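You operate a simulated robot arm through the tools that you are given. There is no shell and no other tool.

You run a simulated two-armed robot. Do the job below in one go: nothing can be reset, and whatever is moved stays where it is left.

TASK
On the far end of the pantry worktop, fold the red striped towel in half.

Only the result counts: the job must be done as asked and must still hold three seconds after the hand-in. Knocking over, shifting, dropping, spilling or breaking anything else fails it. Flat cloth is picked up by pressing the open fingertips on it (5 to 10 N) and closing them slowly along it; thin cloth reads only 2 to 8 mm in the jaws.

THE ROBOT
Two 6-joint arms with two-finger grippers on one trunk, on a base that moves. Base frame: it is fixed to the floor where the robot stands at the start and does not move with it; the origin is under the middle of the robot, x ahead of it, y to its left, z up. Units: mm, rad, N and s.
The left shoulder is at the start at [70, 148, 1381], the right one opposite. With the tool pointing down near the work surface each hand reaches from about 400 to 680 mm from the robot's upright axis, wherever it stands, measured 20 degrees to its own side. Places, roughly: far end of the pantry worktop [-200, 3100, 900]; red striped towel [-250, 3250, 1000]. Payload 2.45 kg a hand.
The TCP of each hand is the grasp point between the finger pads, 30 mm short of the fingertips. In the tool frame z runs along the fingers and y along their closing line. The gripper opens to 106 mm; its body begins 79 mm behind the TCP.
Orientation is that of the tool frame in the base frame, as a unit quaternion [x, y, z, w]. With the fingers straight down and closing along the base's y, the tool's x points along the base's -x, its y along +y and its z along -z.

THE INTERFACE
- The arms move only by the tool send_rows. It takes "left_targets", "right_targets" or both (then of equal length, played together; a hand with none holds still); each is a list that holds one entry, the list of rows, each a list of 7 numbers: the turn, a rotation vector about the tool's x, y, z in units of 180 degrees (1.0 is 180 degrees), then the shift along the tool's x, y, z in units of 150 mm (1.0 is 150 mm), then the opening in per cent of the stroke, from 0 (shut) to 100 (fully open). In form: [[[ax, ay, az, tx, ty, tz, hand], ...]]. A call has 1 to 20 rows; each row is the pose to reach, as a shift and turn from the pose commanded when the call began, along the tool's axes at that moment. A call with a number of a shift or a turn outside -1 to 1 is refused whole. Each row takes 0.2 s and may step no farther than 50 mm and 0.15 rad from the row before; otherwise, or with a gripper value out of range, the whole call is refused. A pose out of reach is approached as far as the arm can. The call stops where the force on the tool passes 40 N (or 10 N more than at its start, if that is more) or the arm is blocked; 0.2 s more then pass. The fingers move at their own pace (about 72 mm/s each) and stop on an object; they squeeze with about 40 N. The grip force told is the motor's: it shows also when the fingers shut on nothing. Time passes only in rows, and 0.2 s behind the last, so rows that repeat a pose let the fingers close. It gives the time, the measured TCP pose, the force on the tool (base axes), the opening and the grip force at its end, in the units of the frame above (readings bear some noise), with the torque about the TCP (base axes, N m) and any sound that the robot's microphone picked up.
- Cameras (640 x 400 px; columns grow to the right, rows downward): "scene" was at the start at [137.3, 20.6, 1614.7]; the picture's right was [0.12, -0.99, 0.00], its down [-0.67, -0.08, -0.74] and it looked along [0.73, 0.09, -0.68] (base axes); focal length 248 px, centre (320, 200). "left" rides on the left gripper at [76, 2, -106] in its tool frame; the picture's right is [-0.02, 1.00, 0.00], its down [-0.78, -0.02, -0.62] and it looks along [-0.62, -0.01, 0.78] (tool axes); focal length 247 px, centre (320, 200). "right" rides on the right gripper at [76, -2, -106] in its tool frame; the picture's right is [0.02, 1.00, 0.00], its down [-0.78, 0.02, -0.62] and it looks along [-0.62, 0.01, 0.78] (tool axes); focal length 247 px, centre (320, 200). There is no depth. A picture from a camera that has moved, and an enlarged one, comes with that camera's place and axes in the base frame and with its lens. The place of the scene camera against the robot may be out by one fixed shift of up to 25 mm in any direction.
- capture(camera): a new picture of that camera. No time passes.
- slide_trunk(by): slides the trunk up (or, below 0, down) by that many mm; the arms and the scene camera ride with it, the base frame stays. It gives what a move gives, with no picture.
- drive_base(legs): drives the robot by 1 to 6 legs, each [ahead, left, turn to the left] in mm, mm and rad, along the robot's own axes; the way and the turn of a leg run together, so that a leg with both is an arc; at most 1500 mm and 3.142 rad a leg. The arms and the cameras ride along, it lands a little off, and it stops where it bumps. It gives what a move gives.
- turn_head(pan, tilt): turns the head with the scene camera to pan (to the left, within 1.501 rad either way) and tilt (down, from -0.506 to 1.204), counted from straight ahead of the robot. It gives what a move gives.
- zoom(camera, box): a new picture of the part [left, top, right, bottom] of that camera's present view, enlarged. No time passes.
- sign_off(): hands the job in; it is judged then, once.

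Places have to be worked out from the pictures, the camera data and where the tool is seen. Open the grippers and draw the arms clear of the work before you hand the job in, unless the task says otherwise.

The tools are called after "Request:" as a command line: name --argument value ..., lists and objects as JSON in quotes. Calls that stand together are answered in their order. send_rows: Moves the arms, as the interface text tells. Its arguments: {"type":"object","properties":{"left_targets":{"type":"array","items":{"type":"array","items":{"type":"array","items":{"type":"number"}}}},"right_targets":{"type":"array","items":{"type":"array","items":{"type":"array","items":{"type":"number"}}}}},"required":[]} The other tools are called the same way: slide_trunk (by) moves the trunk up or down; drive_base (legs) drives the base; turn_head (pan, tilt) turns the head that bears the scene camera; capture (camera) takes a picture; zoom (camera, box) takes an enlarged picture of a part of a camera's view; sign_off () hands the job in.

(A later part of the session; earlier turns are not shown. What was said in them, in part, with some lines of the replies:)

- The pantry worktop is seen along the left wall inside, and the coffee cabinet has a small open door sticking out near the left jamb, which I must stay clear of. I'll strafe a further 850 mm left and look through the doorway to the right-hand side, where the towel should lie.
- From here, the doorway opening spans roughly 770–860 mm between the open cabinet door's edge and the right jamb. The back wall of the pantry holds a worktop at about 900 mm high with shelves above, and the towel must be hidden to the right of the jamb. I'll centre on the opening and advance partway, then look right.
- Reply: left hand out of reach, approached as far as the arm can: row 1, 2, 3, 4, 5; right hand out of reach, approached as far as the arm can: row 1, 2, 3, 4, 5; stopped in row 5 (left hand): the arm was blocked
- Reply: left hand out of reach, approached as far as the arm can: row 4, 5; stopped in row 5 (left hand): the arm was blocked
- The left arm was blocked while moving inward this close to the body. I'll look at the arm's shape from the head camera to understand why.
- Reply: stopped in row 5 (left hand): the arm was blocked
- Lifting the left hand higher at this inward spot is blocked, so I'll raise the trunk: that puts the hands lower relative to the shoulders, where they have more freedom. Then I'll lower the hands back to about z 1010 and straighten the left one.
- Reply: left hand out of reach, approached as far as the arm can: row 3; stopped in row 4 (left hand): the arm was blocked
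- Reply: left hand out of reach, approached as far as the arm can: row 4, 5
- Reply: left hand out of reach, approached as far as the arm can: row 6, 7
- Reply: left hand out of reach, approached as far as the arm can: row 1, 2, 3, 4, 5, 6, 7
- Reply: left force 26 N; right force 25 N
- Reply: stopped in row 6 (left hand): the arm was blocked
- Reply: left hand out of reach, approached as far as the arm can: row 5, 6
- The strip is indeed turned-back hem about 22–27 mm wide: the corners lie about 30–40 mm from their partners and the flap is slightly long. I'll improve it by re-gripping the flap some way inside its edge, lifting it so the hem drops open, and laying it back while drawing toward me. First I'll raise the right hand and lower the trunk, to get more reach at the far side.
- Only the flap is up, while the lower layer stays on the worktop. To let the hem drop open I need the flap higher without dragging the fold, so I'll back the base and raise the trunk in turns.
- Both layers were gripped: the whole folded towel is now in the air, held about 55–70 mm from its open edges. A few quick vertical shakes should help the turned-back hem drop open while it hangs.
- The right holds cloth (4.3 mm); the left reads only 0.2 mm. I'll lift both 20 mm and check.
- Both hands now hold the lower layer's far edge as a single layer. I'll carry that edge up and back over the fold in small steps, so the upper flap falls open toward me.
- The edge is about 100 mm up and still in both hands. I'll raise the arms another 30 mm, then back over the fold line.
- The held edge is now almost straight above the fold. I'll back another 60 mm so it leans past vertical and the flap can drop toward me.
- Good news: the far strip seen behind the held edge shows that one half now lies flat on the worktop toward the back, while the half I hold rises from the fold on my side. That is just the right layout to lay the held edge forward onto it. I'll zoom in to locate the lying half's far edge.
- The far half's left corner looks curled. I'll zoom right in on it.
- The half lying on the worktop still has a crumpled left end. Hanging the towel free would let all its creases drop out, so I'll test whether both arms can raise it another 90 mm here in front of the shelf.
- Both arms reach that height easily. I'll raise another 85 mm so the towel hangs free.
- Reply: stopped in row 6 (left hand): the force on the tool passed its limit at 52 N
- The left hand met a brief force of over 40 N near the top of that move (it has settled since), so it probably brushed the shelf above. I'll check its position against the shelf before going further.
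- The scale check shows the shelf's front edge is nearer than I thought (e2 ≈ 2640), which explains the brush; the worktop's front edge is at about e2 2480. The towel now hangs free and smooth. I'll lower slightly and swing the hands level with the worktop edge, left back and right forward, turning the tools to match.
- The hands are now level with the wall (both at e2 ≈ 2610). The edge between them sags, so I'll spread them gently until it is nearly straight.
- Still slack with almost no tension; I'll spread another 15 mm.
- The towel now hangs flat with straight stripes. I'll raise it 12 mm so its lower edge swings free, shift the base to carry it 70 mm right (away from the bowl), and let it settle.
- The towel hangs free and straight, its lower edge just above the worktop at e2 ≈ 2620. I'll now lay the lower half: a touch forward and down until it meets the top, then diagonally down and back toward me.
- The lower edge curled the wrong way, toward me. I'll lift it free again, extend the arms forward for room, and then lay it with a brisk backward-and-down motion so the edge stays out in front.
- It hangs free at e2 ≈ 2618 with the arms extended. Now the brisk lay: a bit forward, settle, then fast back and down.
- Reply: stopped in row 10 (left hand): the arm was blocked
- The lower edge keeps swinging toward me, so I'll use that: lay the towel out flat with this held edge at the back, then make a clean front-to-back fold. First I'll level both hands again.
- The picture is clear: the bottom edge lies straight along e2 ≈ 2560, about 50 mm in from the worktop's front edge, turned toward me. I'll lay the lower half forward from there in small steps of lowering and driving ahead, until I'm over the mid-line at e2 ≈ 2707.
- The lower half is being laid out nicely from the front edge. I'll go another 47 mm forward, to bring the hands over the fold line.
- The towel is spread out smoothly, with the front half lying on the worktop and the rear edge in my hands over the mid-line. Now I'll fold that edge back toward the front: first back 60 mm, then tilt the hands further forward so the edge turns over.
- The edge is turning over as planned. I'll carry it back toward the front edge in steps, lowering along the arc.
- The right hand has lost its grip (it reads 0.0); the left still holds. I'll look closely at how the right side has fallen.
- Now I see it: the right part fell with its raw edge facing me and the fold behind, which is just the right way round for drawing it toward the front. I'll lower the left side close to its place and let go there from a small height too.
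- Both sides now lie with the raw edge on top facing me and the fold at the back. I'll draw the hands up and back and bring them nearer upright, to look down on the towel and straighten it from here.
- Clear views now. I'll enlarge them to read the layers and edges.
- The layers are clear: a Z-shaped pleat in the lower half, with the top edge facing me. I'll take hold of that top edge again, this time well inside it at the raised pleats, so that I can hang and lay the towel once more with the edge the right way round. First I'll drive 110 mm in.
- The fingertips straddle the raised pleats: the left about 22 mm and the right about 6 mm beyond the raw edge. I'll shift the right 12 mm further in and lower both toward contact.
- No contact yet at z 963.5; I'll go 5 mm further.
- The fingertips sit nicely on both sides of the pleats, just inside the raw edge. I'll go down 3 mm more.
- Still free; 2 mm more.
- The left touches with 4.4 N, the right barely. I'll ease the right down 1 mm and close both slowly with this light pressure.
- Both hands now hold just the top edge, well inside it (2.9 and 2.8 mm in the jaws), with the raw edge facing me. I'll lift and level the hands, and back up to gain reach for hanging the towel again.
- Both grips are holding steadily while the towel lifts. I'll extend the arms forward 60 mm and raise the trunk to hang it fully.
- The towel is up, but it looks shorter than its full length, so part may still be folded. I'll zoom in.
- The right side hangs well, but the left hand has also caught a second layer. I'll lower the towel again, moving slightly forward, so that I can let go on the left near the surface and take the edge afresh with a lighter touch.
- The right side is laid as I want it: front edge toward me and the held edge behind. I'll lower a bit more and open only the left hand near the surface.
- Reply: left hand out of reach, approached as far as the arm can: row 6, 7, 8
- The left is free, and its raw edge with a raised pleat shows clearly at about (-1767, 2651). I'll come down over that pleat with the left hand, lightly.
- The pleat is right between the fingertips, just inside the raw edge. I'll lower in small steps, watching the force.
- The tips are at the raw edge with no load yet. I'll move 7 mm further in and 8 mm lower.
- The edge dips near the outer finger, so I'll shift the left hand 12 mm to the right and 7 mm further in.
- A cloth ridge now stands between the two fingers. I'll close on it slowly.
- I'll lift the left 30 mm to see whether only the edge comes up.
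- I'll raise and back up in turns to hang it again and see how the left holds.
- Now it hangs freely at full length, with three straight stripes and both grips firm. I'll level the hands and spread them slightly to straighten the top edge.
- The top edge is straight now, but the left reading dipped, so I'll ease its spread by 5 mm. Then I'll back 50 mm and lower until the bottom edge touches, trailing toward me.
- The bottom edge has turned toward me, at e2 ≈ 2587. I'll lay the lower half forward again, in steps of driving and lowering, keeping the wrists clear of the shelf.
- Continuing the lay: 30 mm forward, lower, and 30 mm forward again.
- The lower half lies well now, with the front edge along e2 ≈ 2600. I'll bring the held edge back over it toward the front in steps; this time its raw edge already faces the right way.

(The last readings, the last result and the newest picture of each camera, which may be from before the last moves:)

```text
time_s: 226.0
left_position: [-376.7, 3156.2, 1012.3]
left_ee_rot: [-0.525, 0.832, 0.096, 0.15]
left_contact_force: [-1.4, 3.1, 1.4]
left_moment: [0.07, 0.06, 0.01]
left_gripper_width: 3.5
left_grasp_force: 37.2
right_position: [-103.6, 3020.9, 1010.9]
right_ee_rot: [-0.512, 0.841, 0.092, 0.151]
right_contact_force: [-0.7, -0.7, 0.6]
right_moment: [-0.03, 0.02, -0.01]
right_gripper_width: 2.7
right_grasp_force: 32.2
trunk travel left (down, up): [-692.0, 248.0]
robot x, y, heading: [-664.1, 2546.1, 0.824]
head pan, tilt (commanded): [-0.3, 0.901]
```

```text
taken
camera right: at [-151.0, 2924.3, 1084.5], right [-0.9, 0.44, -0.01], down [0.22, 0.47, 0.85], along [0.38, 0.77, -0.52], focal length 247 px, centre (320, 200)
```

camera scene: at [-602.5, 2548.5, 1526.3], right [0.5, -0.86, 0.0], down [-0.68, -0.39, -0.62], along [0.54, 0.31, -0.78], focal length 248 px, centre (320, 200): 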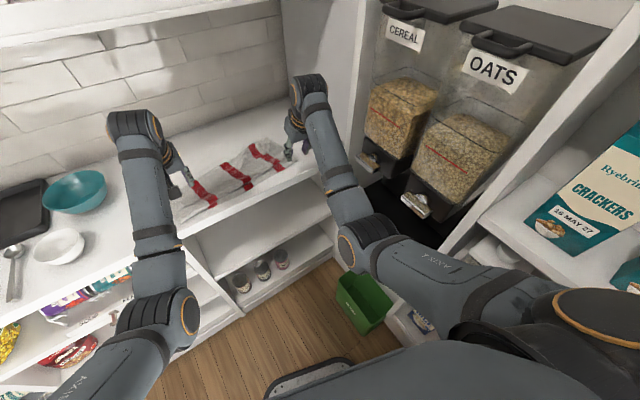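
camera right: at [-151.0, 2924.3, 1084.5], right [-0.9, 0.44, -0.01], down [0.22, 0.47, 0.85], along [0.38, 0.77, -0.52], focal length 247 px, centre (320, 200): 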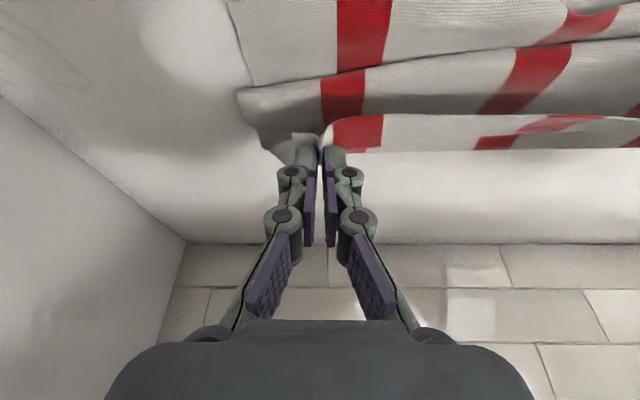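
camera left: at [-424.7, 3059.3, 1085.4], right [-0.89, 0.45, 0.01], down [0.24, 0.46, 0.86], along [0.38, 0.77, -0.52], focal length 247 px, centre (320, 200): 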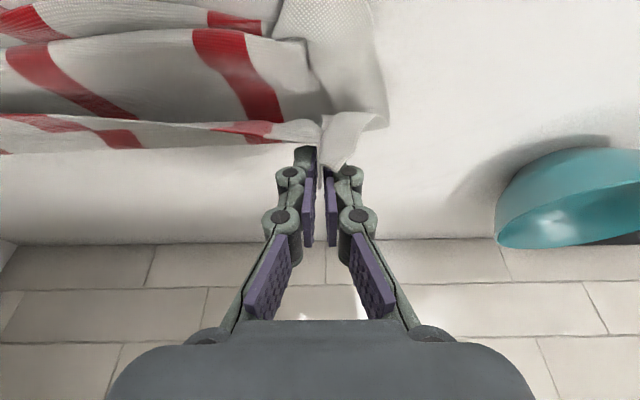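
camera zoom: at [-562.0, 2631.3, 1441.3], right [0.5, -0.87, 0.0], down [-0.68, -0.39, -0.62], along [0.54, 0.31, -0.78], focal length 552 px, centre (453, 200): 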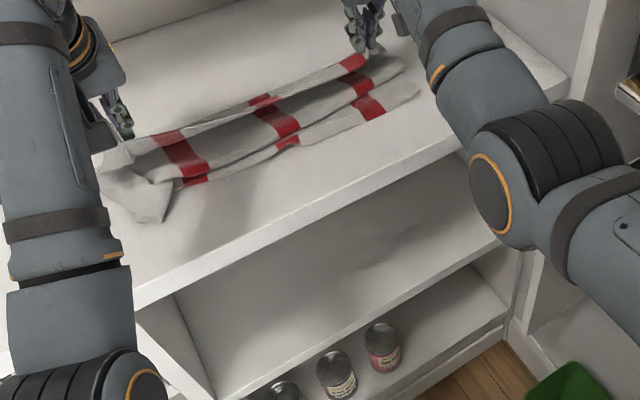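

A wave of slack has gathered in the lower half instead of a clean fold at the back. I'll go forward again at this height to pull that slack out flat, and only then bring the edge back.

Request:
drive_base --legs '[[67, 19, 0]]'

Request:
drive_base --legs '[[48, 14, 0]]'

Request:
zoom --camera "scene" --box '[140, 120, 380, 300]'

Request:
capture --camera "left"

Request:
capture --camera "right"

```text
time_s: 227.0
left_position: [-343.8, 3217.7, 1013.7]
left_ee_rot: [-0.525, 0.832, 0.096, 0.149]
left_contact_force: [0.8, -0.4, -0.4]
left_moment: [0.0, 0.03, -0.01]
left_gripper_width: 4.4
left_grasp_force: 32.2
right_position: [-70.4, 3081.6, 1012.2]
right_ee_rot: [-0.511, 0.841, 0.092, 0.15]
right_contact_force: [0.3, 0.5, -0.8]
right_moment: [0.03, 0.0, -0.01]
right_gripper_width: 2.8
right_grasp_force: 32.1
trunk travel left (down, up): [-692.0, 248.0]
robot x, y, heading: [-633.0, 2610.3, 0.824]
head pan, tilt (commanded): [-0.3, 0.901]
```

```text
time_s: 227.9
left_position: [-322.9, 3261.6, 1014.4]
left_ee_rot: [-0.525, 0.832, 0.097, 0.151]
left_contact_force: [0.6, 0.5, -0.6]
left_moment: [0.03, -0.02, 0.02]
left_gripper_width: 4.8
left_grasp_force: 33.0
right_position: [-49.5, 3126.3, 1012.7]
right_ee_rot: [-0.511, 0.841, 0.092, 0.151]
right_contact_force: [-0.3, 0.4, 0.6]
right_moment: [0.04, -0.02, 0.0]
right_gripper_width: 2.8
right_grasp_force: 31.9
trunk travel left (down, up): [-692.0, 248.0]
robot x, y, heading: [-612.0, 2651.9, 0.822]
head pan, tilt (commanded): [-0.3, 0.901]
```

```text
2.22 times, centred on (260, 210) of scene
camera zoom: at [-509.7, 2734.4, 1441.7], right [0.5, -0.87, 0.0], down [-0.68, -0.39, -0.62], along [0.54, 0.31, -0.78], focal length 552 px, centre (453, 178)
```

zoom: 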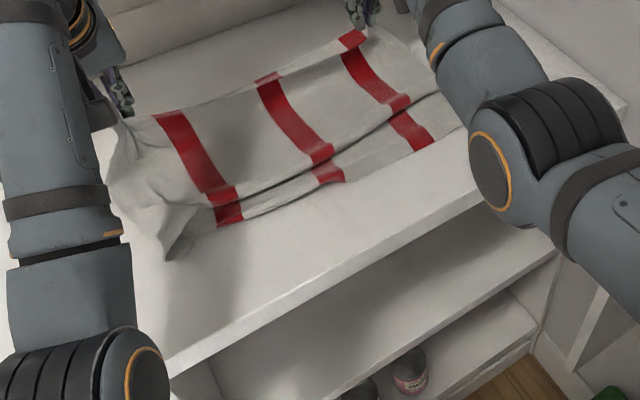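

```text
taken
camera left: at [-371.7, 3163.0, 1086.9], right [-0.89, 0.45, 0.01], down [0.24, 0.46, 0.86], along [0.38, 0.77, -0.51], focal length 247 px, centre (320, 200)
```

left: 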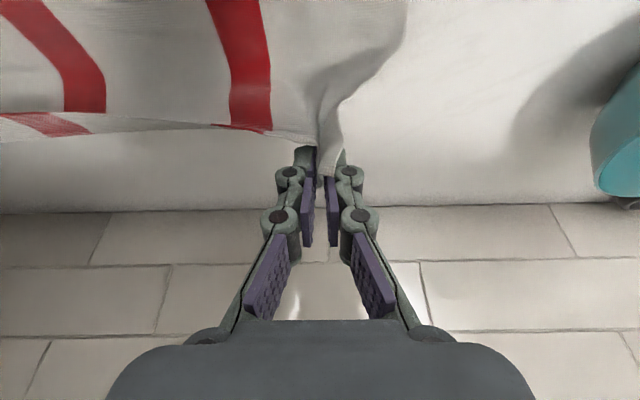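

```text
taken
camera right: at [-98.2, 3028.0, 1086.4], right [-0.9, 0.44, -0.01], down [0.22, 0.47, 0.86], along [0.38, 0.77, -0.52], focal length 247 px, centre (320, 200)
```

right: 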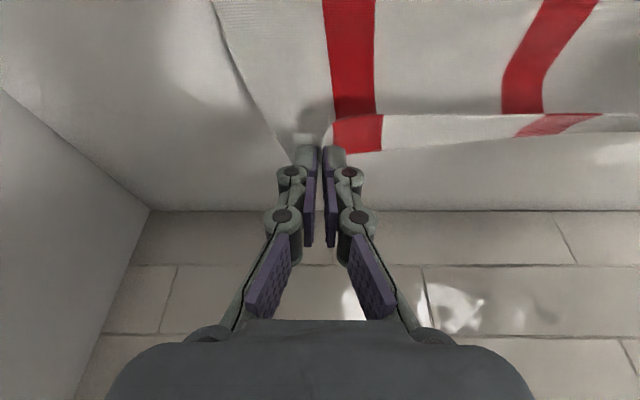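

Much flatter. I'll go a further 30 mm forward to pull out the last of the wave.

Request:
drive_base --legs '[[29, 8, 0]]'

Request:
zoom --camera "scene" --box '[140, 120, 380, 300]'

Request:
zoom --camera "scene" --box '[180, 160, 320, 250]'

```text
time_s: 228.7
left_position: [-309.7, 3286.7, 1014.3]
left_ee_rot: [-0.525, 0.832, 0.096, 0.15]
left_contact_force: [1.0, -0.5, 2.9]
left_moment: [0.1, 0.22, 0.08]
left_gripper_width: 3.3
left_grasp_force: 36.5
right_position: [-36.4, 3149.6, 1013.3]
right_ee_rot: [-0.512, 0.841, 0.093, 0.151]
right_contact_force: [-0.5, 0.1, 0.0]
right_moment: [0.0, -0.01, -0.02]
right_gripper_width: 2.5
right_grasp_force: 32.0
trunk travel left (down, up): [-692.0, 248.0]
robot x, y, heading: [-600.7, 2677.1, 0.826]
head pan, tilt (commanded): [-0.3, 0.901]
```

```text
2.22 times, centred on (260, 210) of scene
camera zoom: at [-495.9, 2760.7, 1441.7], right [0.5, -0.87, 0.0], down [-0.68, -0.39, -0.62], along [0.54, 0.31, -0.78], focal length 552 px, centre (453, 178)
```

zoom: 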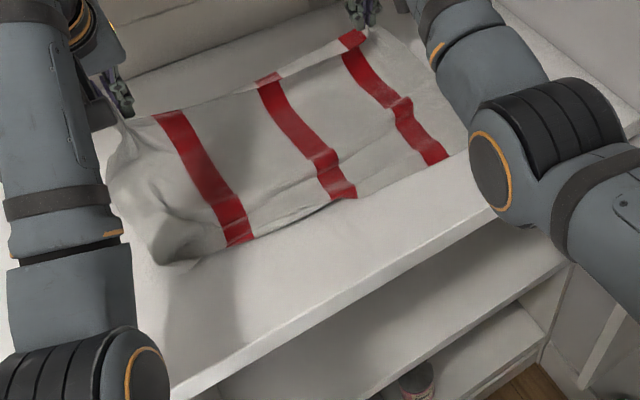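

```text
4.44 times, centred on (250, 205) of scene
camera zoom: at [-495.9, 2760.7, 1441.7], right [0.5, -0.87, 0.0], down [-0.68, -0.39, -0.62], along [0.54, 0.31, -0.78], focal length 1104 px, centre (631, 178)
```

zoom: 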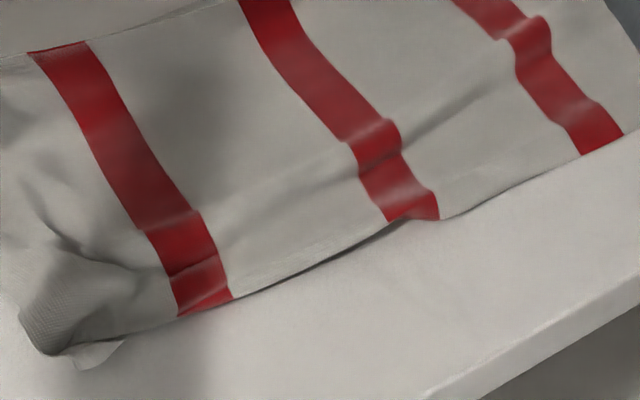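

The towel is now laid flat from the front edge at e2 ≈ 2600 to the held edge. I'll raise 15 mm and bring the edge back toward the front; with no slack left, the fold should roll over cleanly.

Request:
slide_trunk --by 14

Request:
drive_base --legs '[[-43, -12, 0]]'

Request:
drive_base --legs '[[-43, -12, 0]]'

Request:
zoom --camera "scene" --box '[140, 120, 380, 300]'

Request:
capture --camera "left"

Request:
capture --camera "right"

```text
time_s: 229.4
left_position: [-307.0, 3288.6, 1025.5]
left_ee_rot: [-0.525, 0.833, 0.096, 0.149]
left_contact_force: [-0.2, 0.2, -0.7]
left_moment: [-0.04, 0.02, 0.01]
left_gripper_width: 3.4
left_grasp_force: 30.7
right_position: [-33.8, 3152.6, 1025.3]
right_ee_rot: [-0.511, 0.841, 0.093, 0.15]
right_contact_force: [-0.8, -0.3, 0.2]
right_moment: [0.01, -0.01, 0.03]
right_gripper_width: 2.7
right_grasp_force: 31.8
trunk travel left (down, up): [-706.0, 234.0]
robot x, y, heading: [-600.4, 2684.5, 0.828]
head pan, tilt (commanded): [-0.3, 0.901]
```

```text
time_s: 230.3
left_position: [-325.2, 3252.3, 1023.8]
left_ee_rot: [-0.525, 0.833, 0.095, 0.147]
left_contact_force: [1.4, -0.8, 0.9]
left_moment: [0.0, 0.22, 0.04]
left_gripper_width: 3.4
left_grasp_force: 36.9
right_position: [-53.1, 3116.2, 1022.0]
right_ee_rot: [-0.511, 0.842, 0.091, 0.148]
right_contact_force: [0.1, -0.2, -0.5]
right_moment: [-0.06, 0.0, 0.02]
right_gripper_width: 2.8
right_grasp_force: 32.0
trunk travel left (down, up): [-706.0, 234.0]
robot x, y, heading: [-618.3, 2642.1, 0.82]
head pan, tilt (commanded): [-0.3, 0.901]
```

```text
time_s: 231.2
left_position: [-346.4, 3212.9, 1023.5]
left_ee_rot: [-0.525, 0.833, 0.094, 0.148]
left_contact_force: [0.1, -0.4, -0.2]
left_moment: [-0.02, 0.01, 0.01]
left_gripper_width: 3.0
left_grasp_force: 30.9
right_position: [-72.1, 3076.1, 1021.7]
right_ee_rot: [-0.512, 0.841, 0.091, 0.149]
right_contact_force: [0.7, 1.1, 0.2]
right_moment: [-0.03, 0.02, 0.02]
right_gripper_width: 2.7
right_grasp_force: 32.2
trunk travel left (down, up): [-706.0, 234.0]
robot x, y, heading: [-638.1, 2602.3, 0.825]
head pan, tilt (commanded): [-0.3, 0.901]
```

```text
2.22 times, centred on (260, 210) of scene
camera zoom: at [-531.5, 2690.5, 1454.7], right [0.5, -0.87, 0.0], down [-0.68, -0.39, -0.62], along [0.54, 0.31, -0.79], focal length 552 px, centre (453, 178)
```

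zoom: 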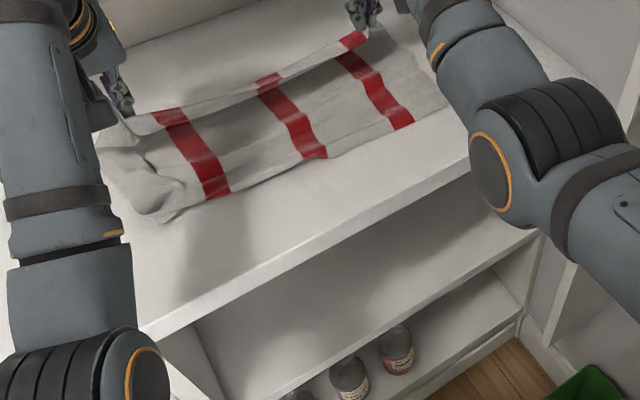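

```text
taken
camera left: at [-393.7, 3116.6, 1096.7], right [-0.89, 0.45, 0.01], down [0.24, 0.46, 0.85], along [0.38, 0.77, -0.52], focal length 247 px, centre (320, 200)
```

left: 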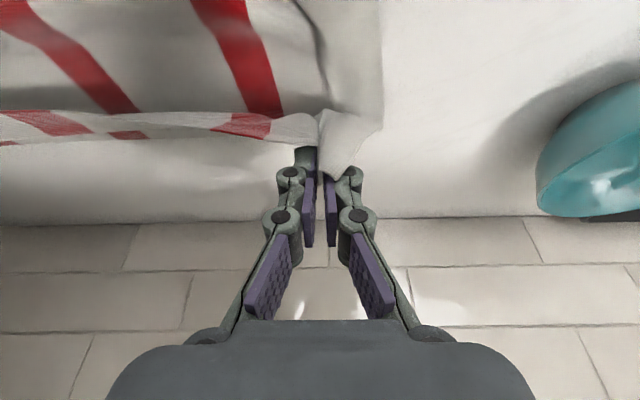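

```text
taken
camera right: at [-120.5, 2980.9, 1095.7], right [-0.9, 0.44, -0.01], down [0.23, 0.47, 0.85], along [0.38, 0.76, -0.52], focal length 247 px, centre (320, 200)
```

right: 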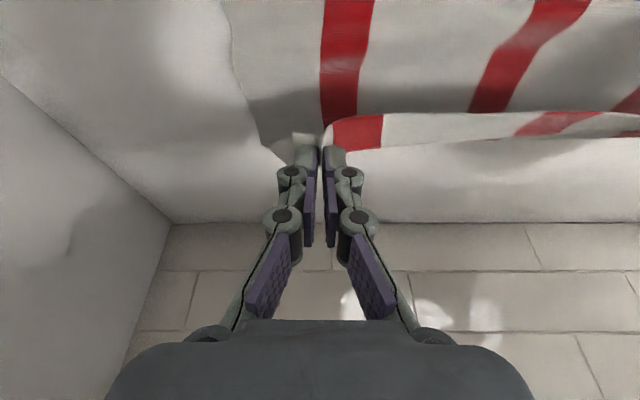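

Excellent: the fold is now rolling over at the back with the lower half flat. I'll continue toward the front.

Request:
drive_base --legs '[[-40, -11, 0]]'

Request:
drive_base --legs '[[-29, -8, 0]]'

Request:
slide_trunk --by -25

Request:
zoom --camera "scene" --box '[140, 110, 380, 290]'

Request:
capture --camera "left"

Request:
capture --camera "right"

```text
time_s: 232.1
left_position: [-365.6, 3175.8, 1022.9]
left_ee_rot: [-0.525, 0.832, 0.095, 0.148]
left_contact_force: [2.3, -2.3, 4.1]
left_moment: [0.07, 0.2, 0.03]
left_gripper_width: 0.4
left_grasp_force: 27.7
right_position: [-91.8, 3039.5, 1022.6]
right_ee_rot: [-0.511, 0.842, 0.091, 0.148]
right_contact_force: [0.7, 0.1, -1.2]
right_moment: [-0.03, 0.01, -0.02]
right_gripper_width: 2.8
right_grasp_force: 32.3
trunk travel left (down, up): [-706.0, 234.0]
robot x, y, heading: [-660.3, 2563.3, 0.82]
head pan, tilt (commanded): [-0.3, 0.901]
```

```text
time_s: 232.9
left_position: [-377.4, 3149.7, 1023.4]
left_ee_rot: [-0.525, 0.833, 0.095, 0.148]
left_contact_force: [0.7, -1.5, 1.3]
left_moment: [0.01, 0.22, 0.08]
left_gripper_width: 0.9
left_grasp_force: 27.4
right_position: [-106.5, 3012.7, 1022.1]
right_ee_rot: [-0.511, 0.842, 0.09, 0.148]
right_contact_force: [1.0, 1.3, -0.9]
right_moment: [-0.03, 0.01, -0.01]
right_gripper_width: 2.8
right_grasp_force: 32.2
trunk travel left (down, up): [-706.0, 234.0]
robot x, y, heading: [-670.1, 2537.6, 0.819]
head pan, tilt (commanded): [-0.3, 0.901]
```

```text
time_s: 233.6
left_position: [-379.8, 3146.0, 1001.7]
left_ee_rot: [-0.525, 0.833, 0.096, 0.148]
left_contact_force: [-0.1, -0.5, -0.5]
left_moment: [-0.01, 0.01, 0.04]
left_gripper_width: 3.2
left_grasp_force: 31.0
right_position: [-107.6, 3009.7, 999.3]
right_ee_rot: [-0.511, 0.841, 0.092, 0.15]
right_contact_force: [0.9, -0.4, 0.6]
right_moment: [0.01, -0.02, 0.03]
right_gripper_width: 2.8
right_grasp_force: 32.2
trunk travel left (down, up): [-681.0, 259.0]
robot x, y, heading: [-672.0, 2538.2, 0.82]
head pan, tilt (commanded): [-0.3, 0.901]
```

```text
2.22 times, centred on (260, 200) of scene
camera zoom: at [-568.0, 2621.4, 1430.3], right [0.5, -0.87, 0.0], down [-0.68, -0.39, -0.62], along [0.54, 0.31, -0.78], focal length 552 px, centre (453, 200)
```

zoom: 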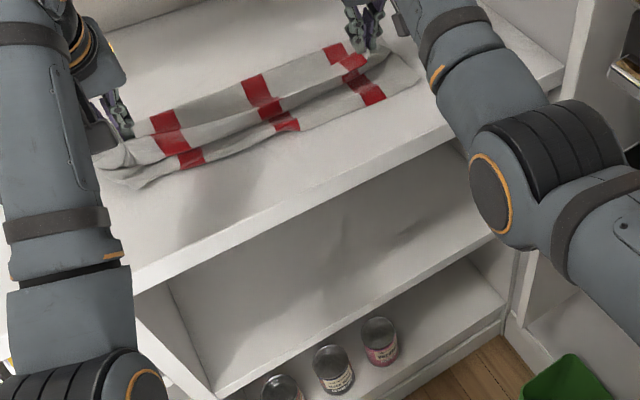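

```text
taken
camera left: at [-429.5, 3048.9, 1074.2], right [-0.89, 0.45, 0.01], down [0.24, 0.46, 0.86], along [0.38, 0.77, -0.52], focal length 247 px, centre (320, 200)
```

left: 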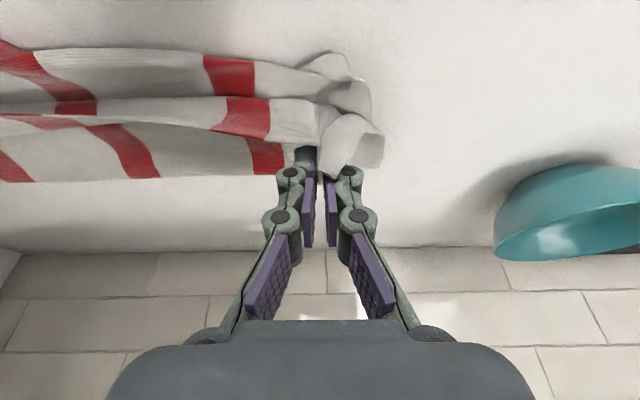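

```text
taken
camera right: at [-156.1, 2913.1, 1073.1], right [-0.9, 0.44, -0.01], down [0.23, 0.47, 0.85], along [0.38, 0.76, -0.52], focal length 247 px, centre (320, 200)
```

right: 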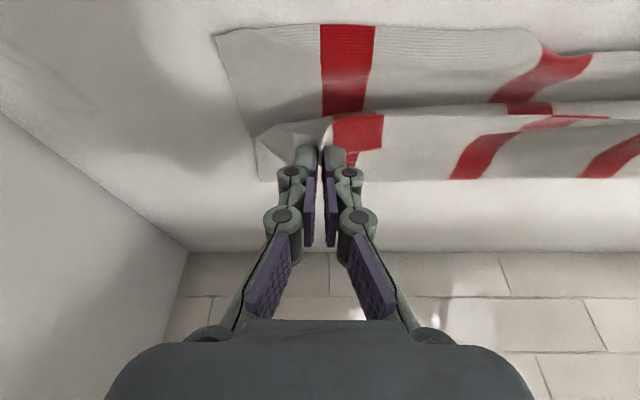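

It looks very good: the lower half is flat, the upper half is folded over, and the raw edge faces me. The front edge lies at about 2595 (right) to 2607 (left), so I'll bring the hands the last 20–32 mm back and down onto it.

Request:
send_rows --left_targets '[[[0, 0, 0, 0.05, 0, 0.03, 0], [0, 0, 0, 0.09, 0, 0.065, 0], [0, 0, 0, 0.13, 0, 0.105, 0], [0, 0, 0, 0.17, 0, 0.145, 0], [0, 0, 0, 0.2, 0, 0.185, 0], [0, 0, 0, 0.222, 0, 0.217, 0], [0, 0, 0, 0.222, 0, 0.217, 0]]]' --right_targets '[[[0, 0, 0, 0.06, 0, 0.02, 0], [0, 0, 0, 0.12, 0, 0.045, 0], [0, 0, 0, 0.18, 0, 0.08, 0], [0, 0, 0, 0.23, 0, 0.12, 0], [0, 0, 0, 0.27, 0, 0.155, 0], [0, 0, 0, 0.297, 0, 0.189, 0], [0, 0, 0, 0.297, 0, 0.189, 0]]]'

Request:
capture --camera "left"

Request:
capture --camera "right"

Request:
zoom --camera "scene" --box '[140, 110, 340, 260]'

```text
time_s: 235.2
left_position: [-388.9, 3128.1, 958.9]
left_ee_rot: [-0.525, 0.832, 0.097, 0.148]
left_contact_force: [0.8, -0.8, 0.3]
left_moment: [-0.01, 0.0, 0.0]
left_gripper_width: 3.1
left_grasp_force: 30.9
right_position: [-122.9, 2981.7, 957.0]
right_ee_rot: [-0.511, 0.841, 0.092, 0.15]
right_contact_force: [0.0, 0.2, -0.4]
right_moment: [-0.01, 0.0, 0.0]
right_gripper_width: 2.7
right_grasp_force: 32.1
trunk travel left (down, up): [-681.0, 259.0]
robot x, y, heading: [-670.0, 2541.6, 0.821]
head pan, tilt (commanded): [-0.3, 0.901]
```

```text
taken
camera left: at [-437.6, 3031.1, 1032.1], right [-0.89, 0.45, 0.01], down [0.24, 0.46, 0.86], along [0.38, 0.77, -0.52], focal length 247 px, centre (320, 200)
```

left: 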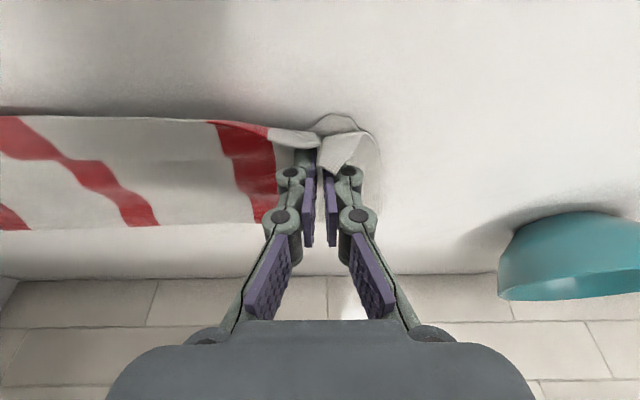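

```text
taken
camera right: at [-171.3, 2885.8, 1030.0], right [-0.9, 0.44, -0.01], down [0.23, 0.47, 0.85], along [0.38, 0.76, -0.52], focal length 247 px, centre (320, 200)
```

right: 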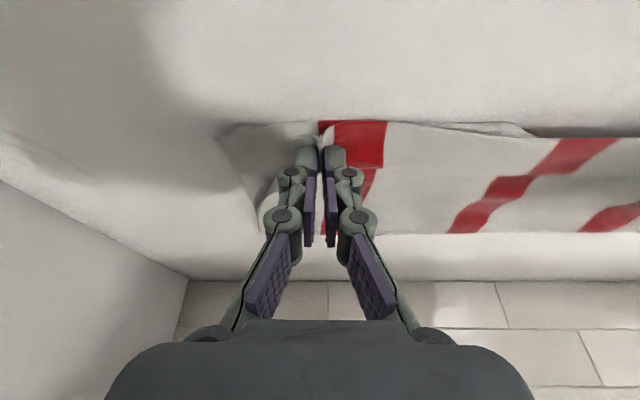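

```text
2.67 times, centred on (240, 185) of scene
camera zoom: at [-567.6, 2622.4, 1430.3], right [0.5, -0.87, 0.0], down [-0.68, -0.39, -0.62], along [0.54, 0.31, -0.78], focal length 662 px, centre (533, 240)
```

zoom: 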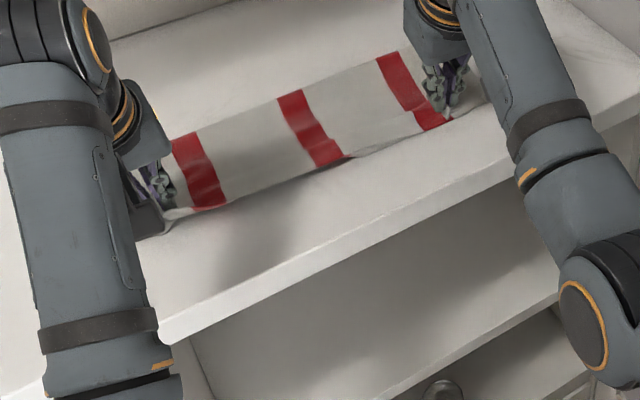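

That looks just right: folded in half with the edges meeting at the front. I'll lower the last 3 mm, open slowly, and lift straight off.

Request:
send_rows --left_targets '[[[0, 0, 0, 0.0035, 0, 0.0094, 0], [0, 0, 0, 0.0069, 0, 0.0188, 0], [0, 0, 0, 0.0069, 0, 0.0188, 3], [0, 0, 0, 0.0069, 0, 0.0188, 7], [0, 0, 0, 0.0069, 0, 0.0188, 12], [0, 0, 0, 0.0069, 0, 0.0188, 17], [0, 0, 0, 0.0069, 0, 0.0188, 22], [0, 0, 0, 0.0069, 0, 0.0188, 27], [0, 0, 0, 0.0069, 0, 0.0188, 32], [0, 0, 0, 0.0, 0, 0.0, 34], [0, 0, 0, -0.023, 0, -0.0626, 36], [0, 0, 0, -0.06, 0, -0.15, 38], [0, 0, 0, -0.1, 0, -0.26, 40], [0, 0, 0, -0.14, 0, -0.38, 40]]]' --right_targets '[[[0, 0, 0, 0.0035, 0, 0.0094, 0], [0, 0, 0, 0.0069, 0, 0.0188, 0], [0, 0, 0, 0.0069, 0, 0.0188, 3], [0, 0, 0, 0.0069, 0, 0.0188, 7], [0, 0, 0, 0.0069, 0, 0.0188, 12], [0, 0, 0, 0.0069, 0, 0.0188, 17], [0, 0, 0, 0.0069, 0, 0.0188, 22], [0, 0, 0, 0.0069, 0, 0.0188, 27], [0, 0, 0, 0.0069, 0, 0.0188, 32], [0, 0, 0, 0.0, 0, 0.0, 34], [0, 0, 0, -0.023, 0, -0.0626, 36], [0, 0, 0, -0.06, 0, -0.15, 38], [0, 0, 0, -0.1, 0, -0.26, 40], [0, 0, 0, -0.14, 0, -0.38, 40]]]'

Request:
capture --camera "left"

Request:
capture --camera "right"

Request:
zoom --camera "scene" --box '[140, 110, 340, 260]'

```text
time_s: 238.2
left_position: [-388.8, 3129.2, 1018.6]
left_ee_rot: [-0.525, 0.833, 0.096, 0.149]
left_contact_force: [-0.2, 0.5, -0.1]
left_moment: [0.02, -0.01, 0.0]
left_gripper_width: 42.5
left_grasp_force: 0.1
right_position: [-122.5, 2982.6, 1019.2]
right_ee_rot: [-0.51, 0.842, 0.092, 0.15]
right_contact_force: [0.0, 0.3, -0.1]
right_moment: [-0.03, -0.01, 0.0]
right_gripper_width: 42.5
right_grasp_force: 0.1
trunk travel left (down, up): [-681.0, 259.0]
robot x, y, heading: [-672.4, 2535.6, 0.823]
head pan, tilt (commanded): [-0.3, 0.901]
```

```text
taken
camera left: at [-436.8, 3031.6, 1092.5], right [-0.89, 0.45, 0.01], down [0.24, 0.46, 0.86], along [0.38, 0.77, -0.52], focal length 247 px, centre (320, 200)
```

left: 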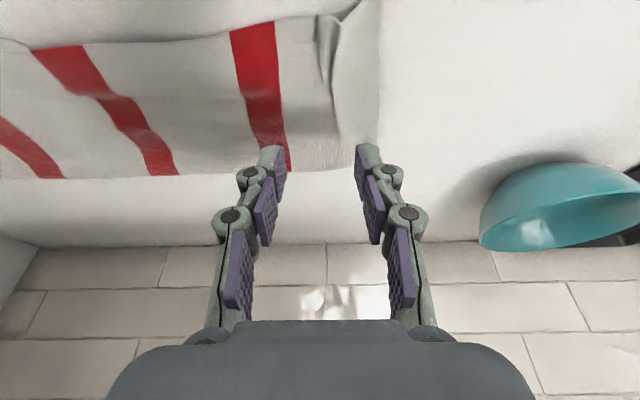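

```text
taken
camera right: at [-170.3, 2885.4, 1092.4], right [-0.9, 0.44, -0.01], down [0.23, 0.47, 0.85], along [0.38, 0.76, -0.52], focal length 247 px, centre (320, 200)
```

right: 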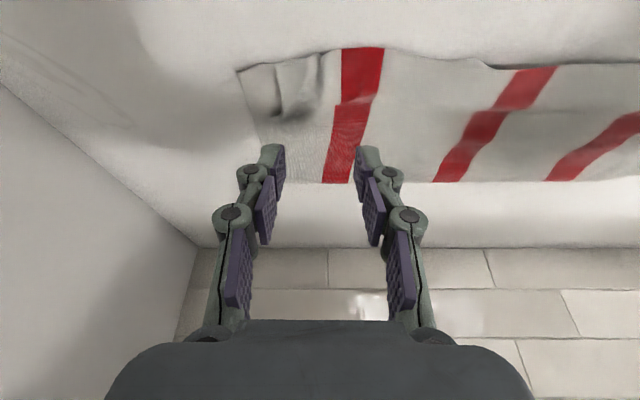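

```text
2.67 times, centred on (240, 185) of scene
camera zoom: at [-567.8, 2622.1, 1430.2], right [0.5, -0.87, 0.0], down [-0.68, -0.39, -0.62], along [0.54, 0.31, -0.78], focal length 662 px, centre (533, 240)
```

zoom: 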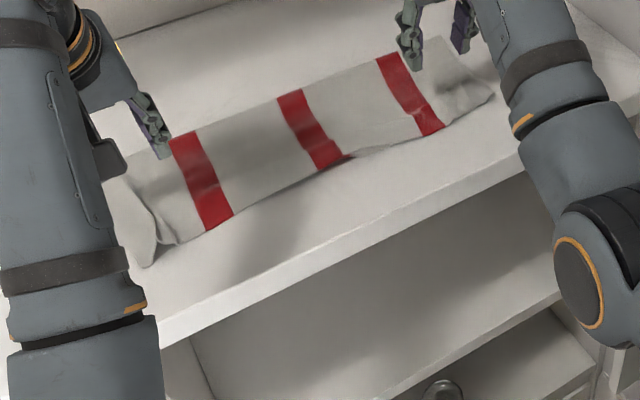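

Very neat. I'll check both ends in close-up.

Request:
zoom --camera "left" --box '[200, 0, 400, 190]'

Request:
zoom --camera "right" --box '[220, 30, 420, 200]'

Request:
zoom --camera "scene" --box '[170, 150, 250, 215]'

```text
2.11 times, centred on (300, 95) of left
camera zoom: at [-436.8, 3031.6, 1092.5], right [-0.89, 0.45, 0.01], down [0.24, 0.46, 0.86], along [0.38, 0.77, -0.52], focal length 520 px, centre (362, 421)
```

zoom: 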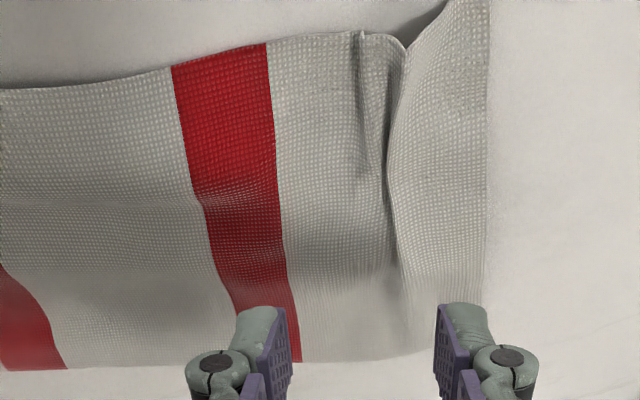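

```text
2.35 times, centred on (320, 115) of right
camera zoom: at [-170.3, 2885.4, 1092.4], right [-0.9, 0.44, -0.01], down [0.23, 0.47, 0.85], along [0.38, 0.76, -0.52], focal length 581 px, centre (320, 400)
```

zoom: 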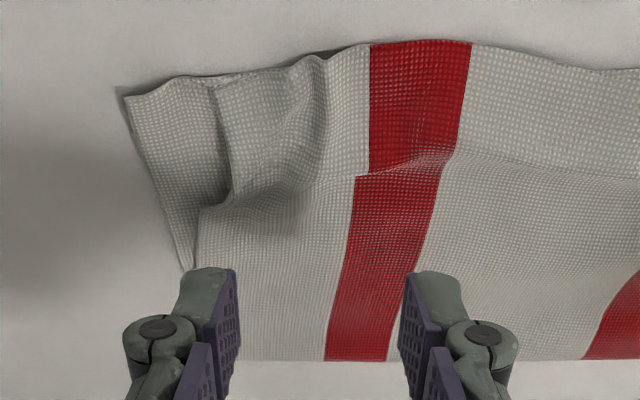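

```text
6.15 times, centred on (210, 182) of scene
camera zoom: at [-567.8, 2622.1, 1430.2], right [0.5, -0.87, 0.0], down [-0.68, -0.39, -0.62], along [0.54, 0.31, -0.78], focal length 1529 px, centre (997, 308)
```

zoom: 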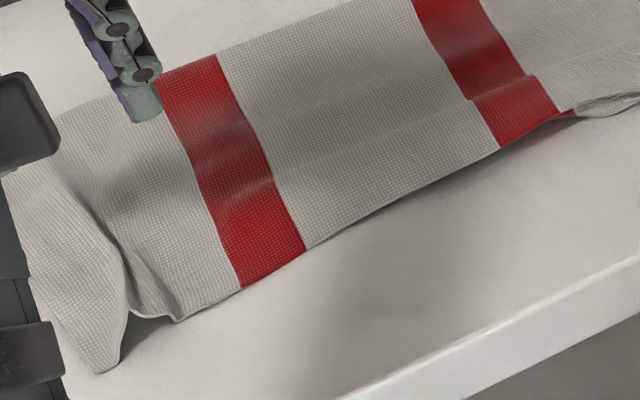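

The fold is good; only the left end has a pleat, with a corner sticking out a little toward the front. I'll back off 70 mm to see the front edge fully.

Request:
drive_base --legs '[[-67, -19, 0]]'

Request:
capture --camera "left"

Request:
capture --camera "right"

Request:
zoom --camera "left" --box '[150, 80, 410, 260]'

Request:
zoom --camera "right" --box '[220, 80, 480, 260]'

```text
time_s: 239.2
left_position: [-419.3, 3068.0, 1019.5]
left_ee_rot: [-0.525, 0.833, 0.096, 0.149]
left_contact_force: [0.8, -0.1, 0.3]
left_moment: [-0.02, -0.01, 0.01]
left_gripper_width: 42.4
left_grasp_force: 0.2
right_position: [-152.9, 2920.7, 1018.8]
right_ee_rot: [-0.511, 0.842, 0.091, 0.148]
right_contact_force: [0.6, 0.0, -0.4]
right_moment: [-0.01, -0.01, -0.02]
right_gripper_width: 42.1
right_grasp_force: 0.0
trunk travel left (down, up): [-681.0, 259.0]
robot x, y, heading: [-703.0, 2473.7, 0.824]
head pan, tilt (commanded): [-0.3, 0.901]
```

```text
taken
camera left: at [-467.7, 2971.2, 1091.4], right [-0.89, 0.45, 0.01], down [0.24, 0.46, 0.85], along [0.38, 0.77, -0.52], focal length 247 px, centre (320, 200)
```

left: 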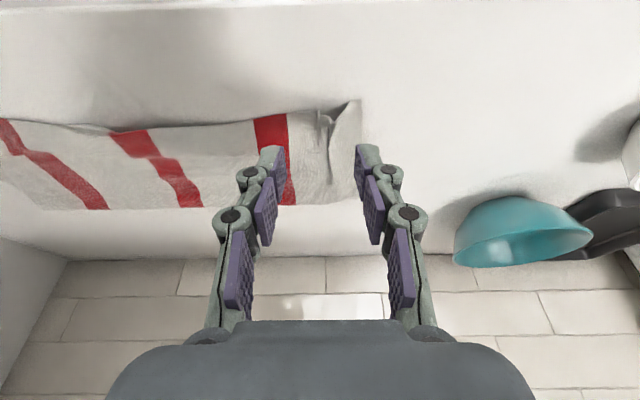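

```text
taken
camera right: at [-201.2, 2824.8, 1091.1], right [-0.9, 0.44, -0.01], down [0.23, 0.47, 0.85], along [0.38, 0.76, -0.52], focal length 247 px, centre (320, 200)
```

right: 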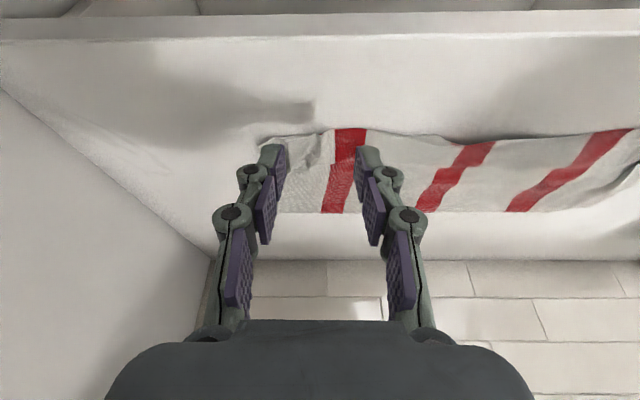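

```text
2.22 times, centred on (280, 170) of left
camera zoom: at [-467.7, 2971.2, 1091.4], right [-0.89, 0.45, 0.01], down [0.24, 0.46, 0.85], along [0.38, 0.77, -0.52], focal length 549 px, centre (409, 267)
```

zoom: 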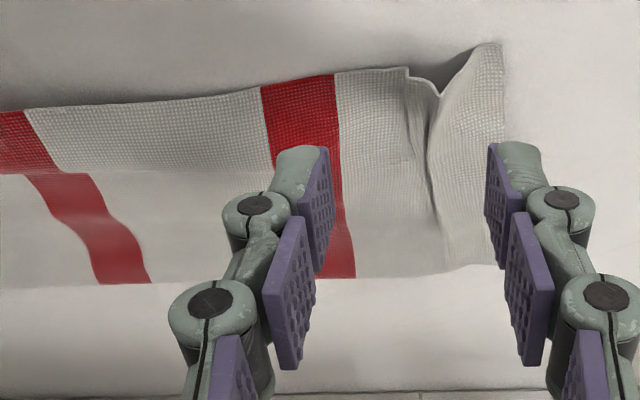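

```text
2.22 times, centred on (350, 170) of right
camera zoom: at [-201.2, 2824.8, 1091.1], right [-0.9, 0.44, -0.01], down [0.23, 0.47, 0.85], along [0.38, 0.76, -0.52], focal length 549 px, centre (253, 267)
```

zoom: 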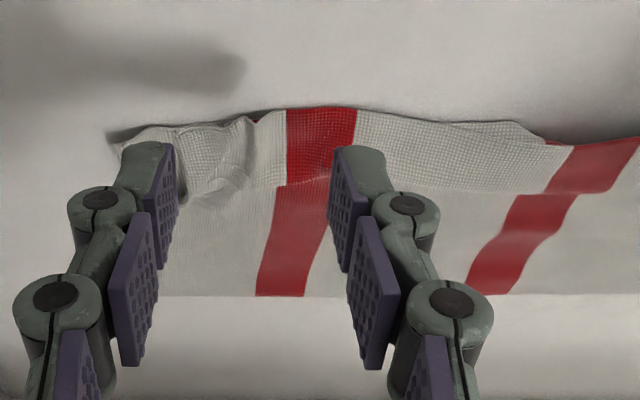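

The folded towel measures about 148 mm deep, exactly half of its original 295 mm, and the two raw edges meet along the front within about 10 mm. I'll take one more close look at the left end.

Request:
zoom --camera "scene" --box '[150, 110, 250, 185]'

Request:
zoom --camera "scene" --box '[230, 80, 330, 155]'

Request:
zoom --camera "left" --box '[300, 85, 380, 145]'

```text
5.33 times, centred on (200, 148) of scene
camera zoom: at [-598.4, 2561.9, 1430.1], right [0.5, -0.87, 0.0], down [-0.68, -0.39, -0.62], along [0.54, 0.31, -0.78], focal length 1325 px, centre (960, 480)
```

zoom: 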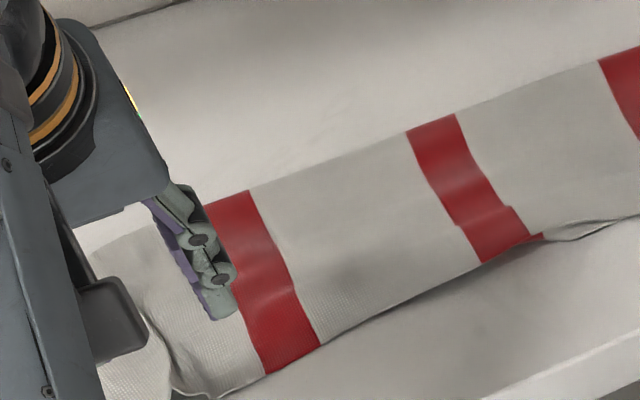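

```text
5.33 times, centred on (280, 118) of scene
camera zoom: at [-598.4, 2561.9, 1430.1], right [0.5, -0.87, 0.0], down [-0.68, -0.39, -0.62], along [0.54, 0.31, -0.78], focal length 1325 px, centre (533, 640)
```

zoom: 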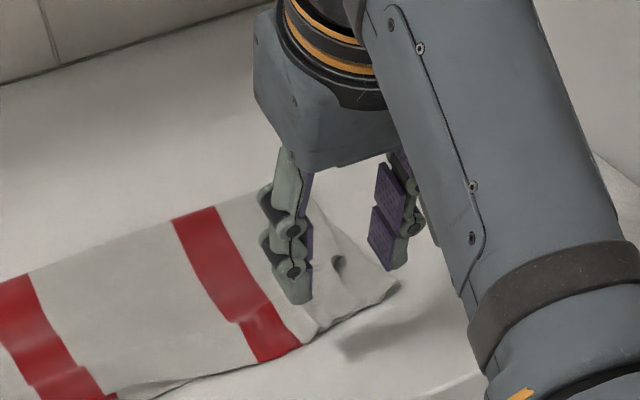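

```text
6.67 times, centred on (340, 115) of left
camera zoom: at [-467.7, 2971.2, 1091.4], right [-0.89, 0.45, 0.01], down [0.24, 0.46, 0.85], along [0.38, 0.77, -0.52], focal length 1646 px, centre (187, 767)
```

zoom: 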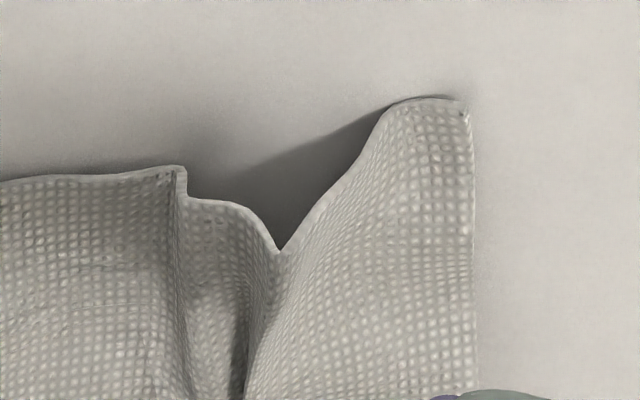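

The result is sound: the upper half covers the lower half, with only a small pleat at the left end. I'll raise the hands, open the grippers and back away to view it unobstructed.

Request:
send_rows --left_targets '[[[0, 0, 0, -0.05, 0, -0.13, 60], [0, 0, 0, -0.1, 0, -0.26, 80], [0, 0, 0, -0.12, 0.05, -0.33, 100], [0, 0, 0, -0.12, 0.1, -0.33, 100]]]' --right_targets '[[[0, 0, 0, -0.05, 0, -0.13, 60], [0, 0, 0, -0.1, 0, -0.26, 80], [0, 0, 0, -0.12, 0, -0.33, 100], [0, 0, 0, -0.12, 0, -0.33, 100]]]'

Request:
drive_base --legs '[[-180, -50, 0]]'

Request:
slide_trunk --by 180

Request:
turn_head --pan 0.15 --tilt 0.75

Request:
capture --camera "scene"

```text
time_s: 240.2
left_position: [-415.5, 3091.6, 1054.2]
left_ee_rot: [-0.525, 0.833, 0.096, 0.148]
left_contact_force: [0.3, 0.0, 1.1]
left_moment: [0.0, 0.01, 0.02]
left_gripper_width: 106.3
left_grasp_force: 0.0
left hand out of reach, approached as far as the arm can: row 1, 2, 3, 4
right_position: [-152.4, 2922.6, 1070.6]
right_ee_rot: [-0.51, 0.842, 0.091, 0.149]
right_contact_force: [0.2, 0.3, -0.4]
right_moment: [0.02, -0.01, -0.01]
right_gripper_width: 105.9
right_grasp_force: 0.1
trunk travel left (down, up): [-681.0, 259.0]
robot x, y, heading: [-704.1, 2476.6, 0.823]
head pan, tilt (commanded): [-0.3, 0.901]
```

```text
time_s: 241.9
left_position: [-503.6, 2929.5, 1056.9]
left_ee_rot: [-0.526, 0.831, 0.097, 0.15]
left_contact_force: [0.3, 0.9, 0.4]
left_moment: [0.06, -0.04, -0.03]
left_gripper_width: 106.1
left_grasp_force: 0.0
right_position: [-239.9, 2764.5, 1071.4]
right_ee_rot: [-0.513, 0.84, 0.093, 0.15]
right_contact_force: [0.6, -0.1, 0.0]
right_moment: [0.01, -0.02, 0.01]
right_gripper_width: 106.0
right_grasp_force: 0.0
trunk travel left (down, up): [-681.0, 259.0]
robot x, y, heading: [-781.1, 2318.0, 0.827]
head pan, tilt (commanded): [-0.3, 0.901]
stopped in leg 1: the robot was blocked; the commanded pose is now the measured one
```

```text
time_s: 243.9
left_position: [-501.8, 2932.8, 1234.6]
left_ee_rot: [-0.527, 0.831, 0.096, 0.148]
left_contact_force: [-0.4, 0.4, 0.2]
left_moment: [0.0, 0.01, 0.01]
left_gripper_width: 105.9
left_grasp_force: 0.0
right_position: [-236.7, 2766.9, 1250.0]
right_ee_rot: [-0.513, 0.841, 0.091, 0.149]
right_contact_force: [0.8, 0.0, 0.9]
right_moment: [0.0, 0.04, 0.02]
right_gripper_width: 106.2
right_grasp_force: 0.1
trunk travel left (down, up): [-861.0, 79.0]
robot x, y, heading: [-789.9, 2319.6, 0.827]
head pan, tilt (commanded): [-0.3, 0.901]
```

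```text
time_s: 244.8
left_position: [-502.2, 2932.3, 1235.4]
left_ee_rot: [-0.526, 0.831, 0.097, 0.15]
left_contact_force: [0.2, 0.0, -0.5]
left_moment: [-0.01, -0.01, 0.0]
left_gripper_width: 105.8
left_grasp_force: 0.1
right_position: [-237.5, 2765.8, 1249.4]
right_ee_rot: [-0.513, 0.84, 0.092, 0.148]
right_contact_force: [-0.5, -0.5, -0.1]
right_moment: [-0.02, 0.0, 0.02]
right_gripper_width: 105.8
right_grasp_force: 0.1
trunk travel left (down, up): [-861.0, 79.0]
robot x, y, heading: [-789.0, 2318.7, 0.826]
head pan, tilt (commanded): [0.15, 0.75]
```

```text
taken
camera scene: at [-701.1, 2433.9, 1622.1], right [0.83, -0.56, 0.0], down [-0.38, -0.57, -0.73], along [0.41, 0.61, -0.68], focal length 248 px, centre (320, 200)
```

scene: 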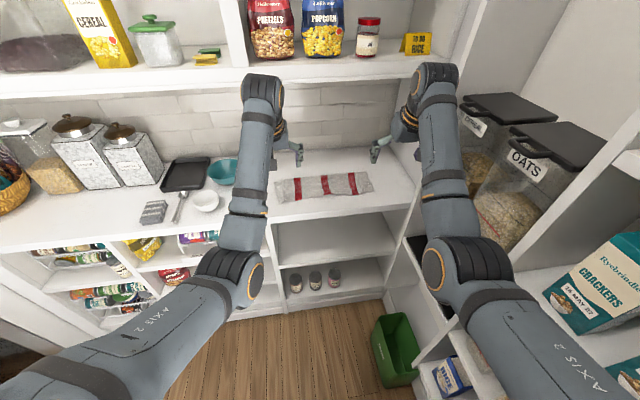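

The drive stopped a little early because something behind or beside the robot blocked it. I'll look around to make sure nothing was disturbed, and zoom on the towel.

Request:
zoom --camera "scene" --box '[255, 155, 395, 220]'

Request:
turn_head --pan -1.3 --tilt 0.75

Request:
capture --camera "scene"

Request:
turn_head --pan 1.4 --tilt 0.75

Request:
capture --camera "scene"

```text
4.57 times, centred on (325, 188) of scene
camera zoom: at [-701.1, 2433.9, 1622.1], right [0.83, -0.56, 0.0], down [-0.38, -0.57, -0.73], along [0.41, 0.61, -0.68], focal length 1136 px, centre (297, 257)
```

zoom: 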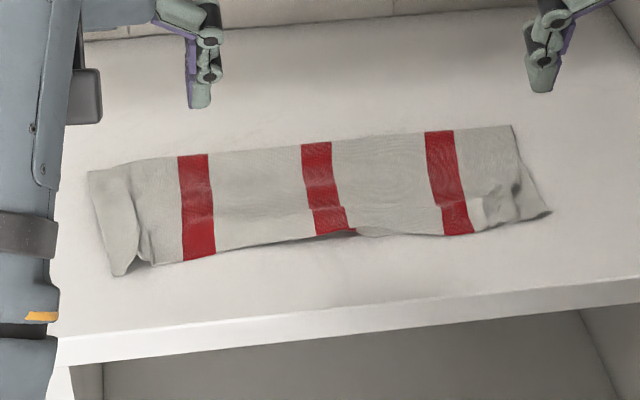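

```text
time_s: 246.3
left_position: [-501.4, 2933.4, 1235.2]
left_ee_rot: [-0.527, 0.831, 0.096, 0.149]
left_contact_force: [0.2, -0.3, 0.3]
left_moment: [-0.01, 0.0, -0.01]
left_gripper_width: 106.1
left_grasp_force: 0.0
right_position: [-238.5, 2766.2, 1249.7]
right_ee_rot: [-0.512, 0.841, 0.092, 0.148]
right_contact_force: [0.1, 1.6, -0.1]
right_moment: [0.01, 0.02, 0.03]
right_gripper_width: 106.0
right_grasp_force: 0.0
trunk travel left (down, up): [-861.0, 79.0]
robot x, y, heading: [-782.4, 2316.8, 0.828]
head pan, tilt (commanded): [-1.3, 0.75]
```

```text
taken
camera scene: at [-673.6, 2327.7, 1622.1], right [-0.45, -0.89, 0.0], down [-0.61, 0.31, -0.73], along [0.65, -0.33, -0.68], focal length 248 px, centre (320, 200)
```

scene: 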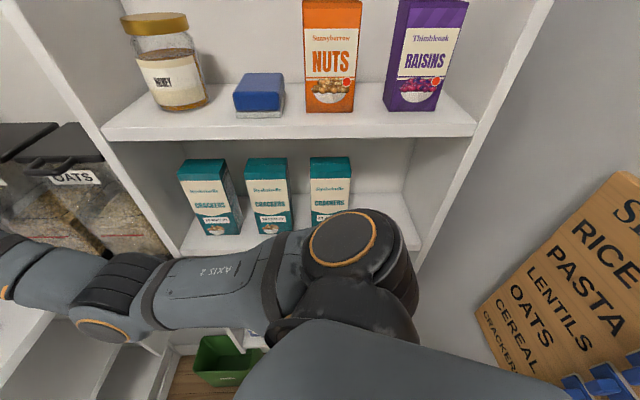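

```text
time_s: 248.7
left_position: [-502.7, 2932.5, 1234.5]
left_ee_rot: [-0.527, 0.832, 0.096, 0.148]
left_contact_force: [0.0, 0.6, -0.3]
left_moment: [-0.02, 0.01, -0.01]
left_gripper_width: 106.2
left_grasp_force: 0.1
right_position: [-238.3, 2765.8, 1250.1]
right_ee_rot: [-0.514, 0.84, 0.091, 0.149]
right_contact_force: [-0.1, 1.3, 0.7]
right_moment: [-0.02, -0.01, 0.02]
right_gripper_width: 106.0
right_grasp_force: 0.0
trunk travel left (down, up): [-861.0, 79.0]
robot x, y, heading: [-786.1, 2317.7, 0.827]
head pan, tilt (commanded): [1.4, 0.75]
```

```text
taken
camera scene: at [-798.0, 2431.0, 1622.1], right [0.79, 0.61, 0.0], down [0.42, -0.54, -0.73], along [-0.45, 0.58, -0.68], focal length 248 px, centre (320, 200)
```

scene: 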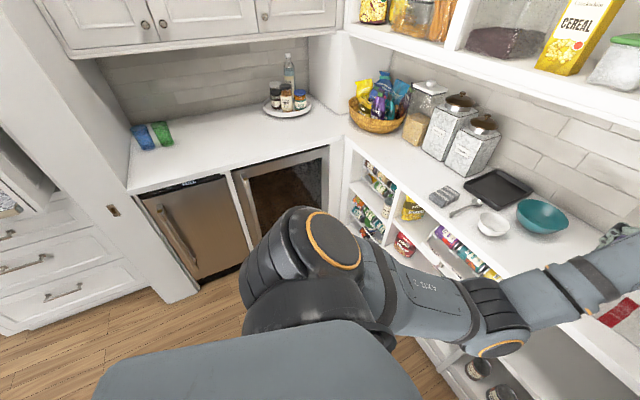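

The towel lies folded in half on the far end of the pantry worktop: one stripe pattern, with the raw edges together at the front and a clean fold at the back. The bowl, cup, spoon, tray, jars, shelf items and bin all stand where they were. The grippers are open and the arms are clear, so I'm handing the job in.

Request:
sign_off

```text
The job is handed in.
```

I folded the red striped towel in half on the far end of the pantry worktop and handed the job in.

- **Fold:** the folded towel measures about 148 mm front to back, half of its original 295 mm. The fold is at the back. The raw edges lie together at the front to within about 10 mm where I could see both; at the left the lower edge is hidden and may sit 15–30 mm further in.
- **Position:** it ended up nearer the front edge of the worktop than where it started, with roughly 50 mm of margin.
- **Flaws:** the left end has a small pleat, and one corner sticks out about 20 mm toward the front. The right end has slight wrinkles.
- **Contact:** the left hand met over 40 N for a moment, probably against the shelf above the worktop. While backing away at the end, the base was stopped, probably by the wall behind it. Everything I could see afterwards was upright and looked unmoved, but I did not check the floor behind the robot.

The first fold was skewed, so I opened the towel out and folded it again, which took several tries. The grippers are open and the arms are clear of the towel.
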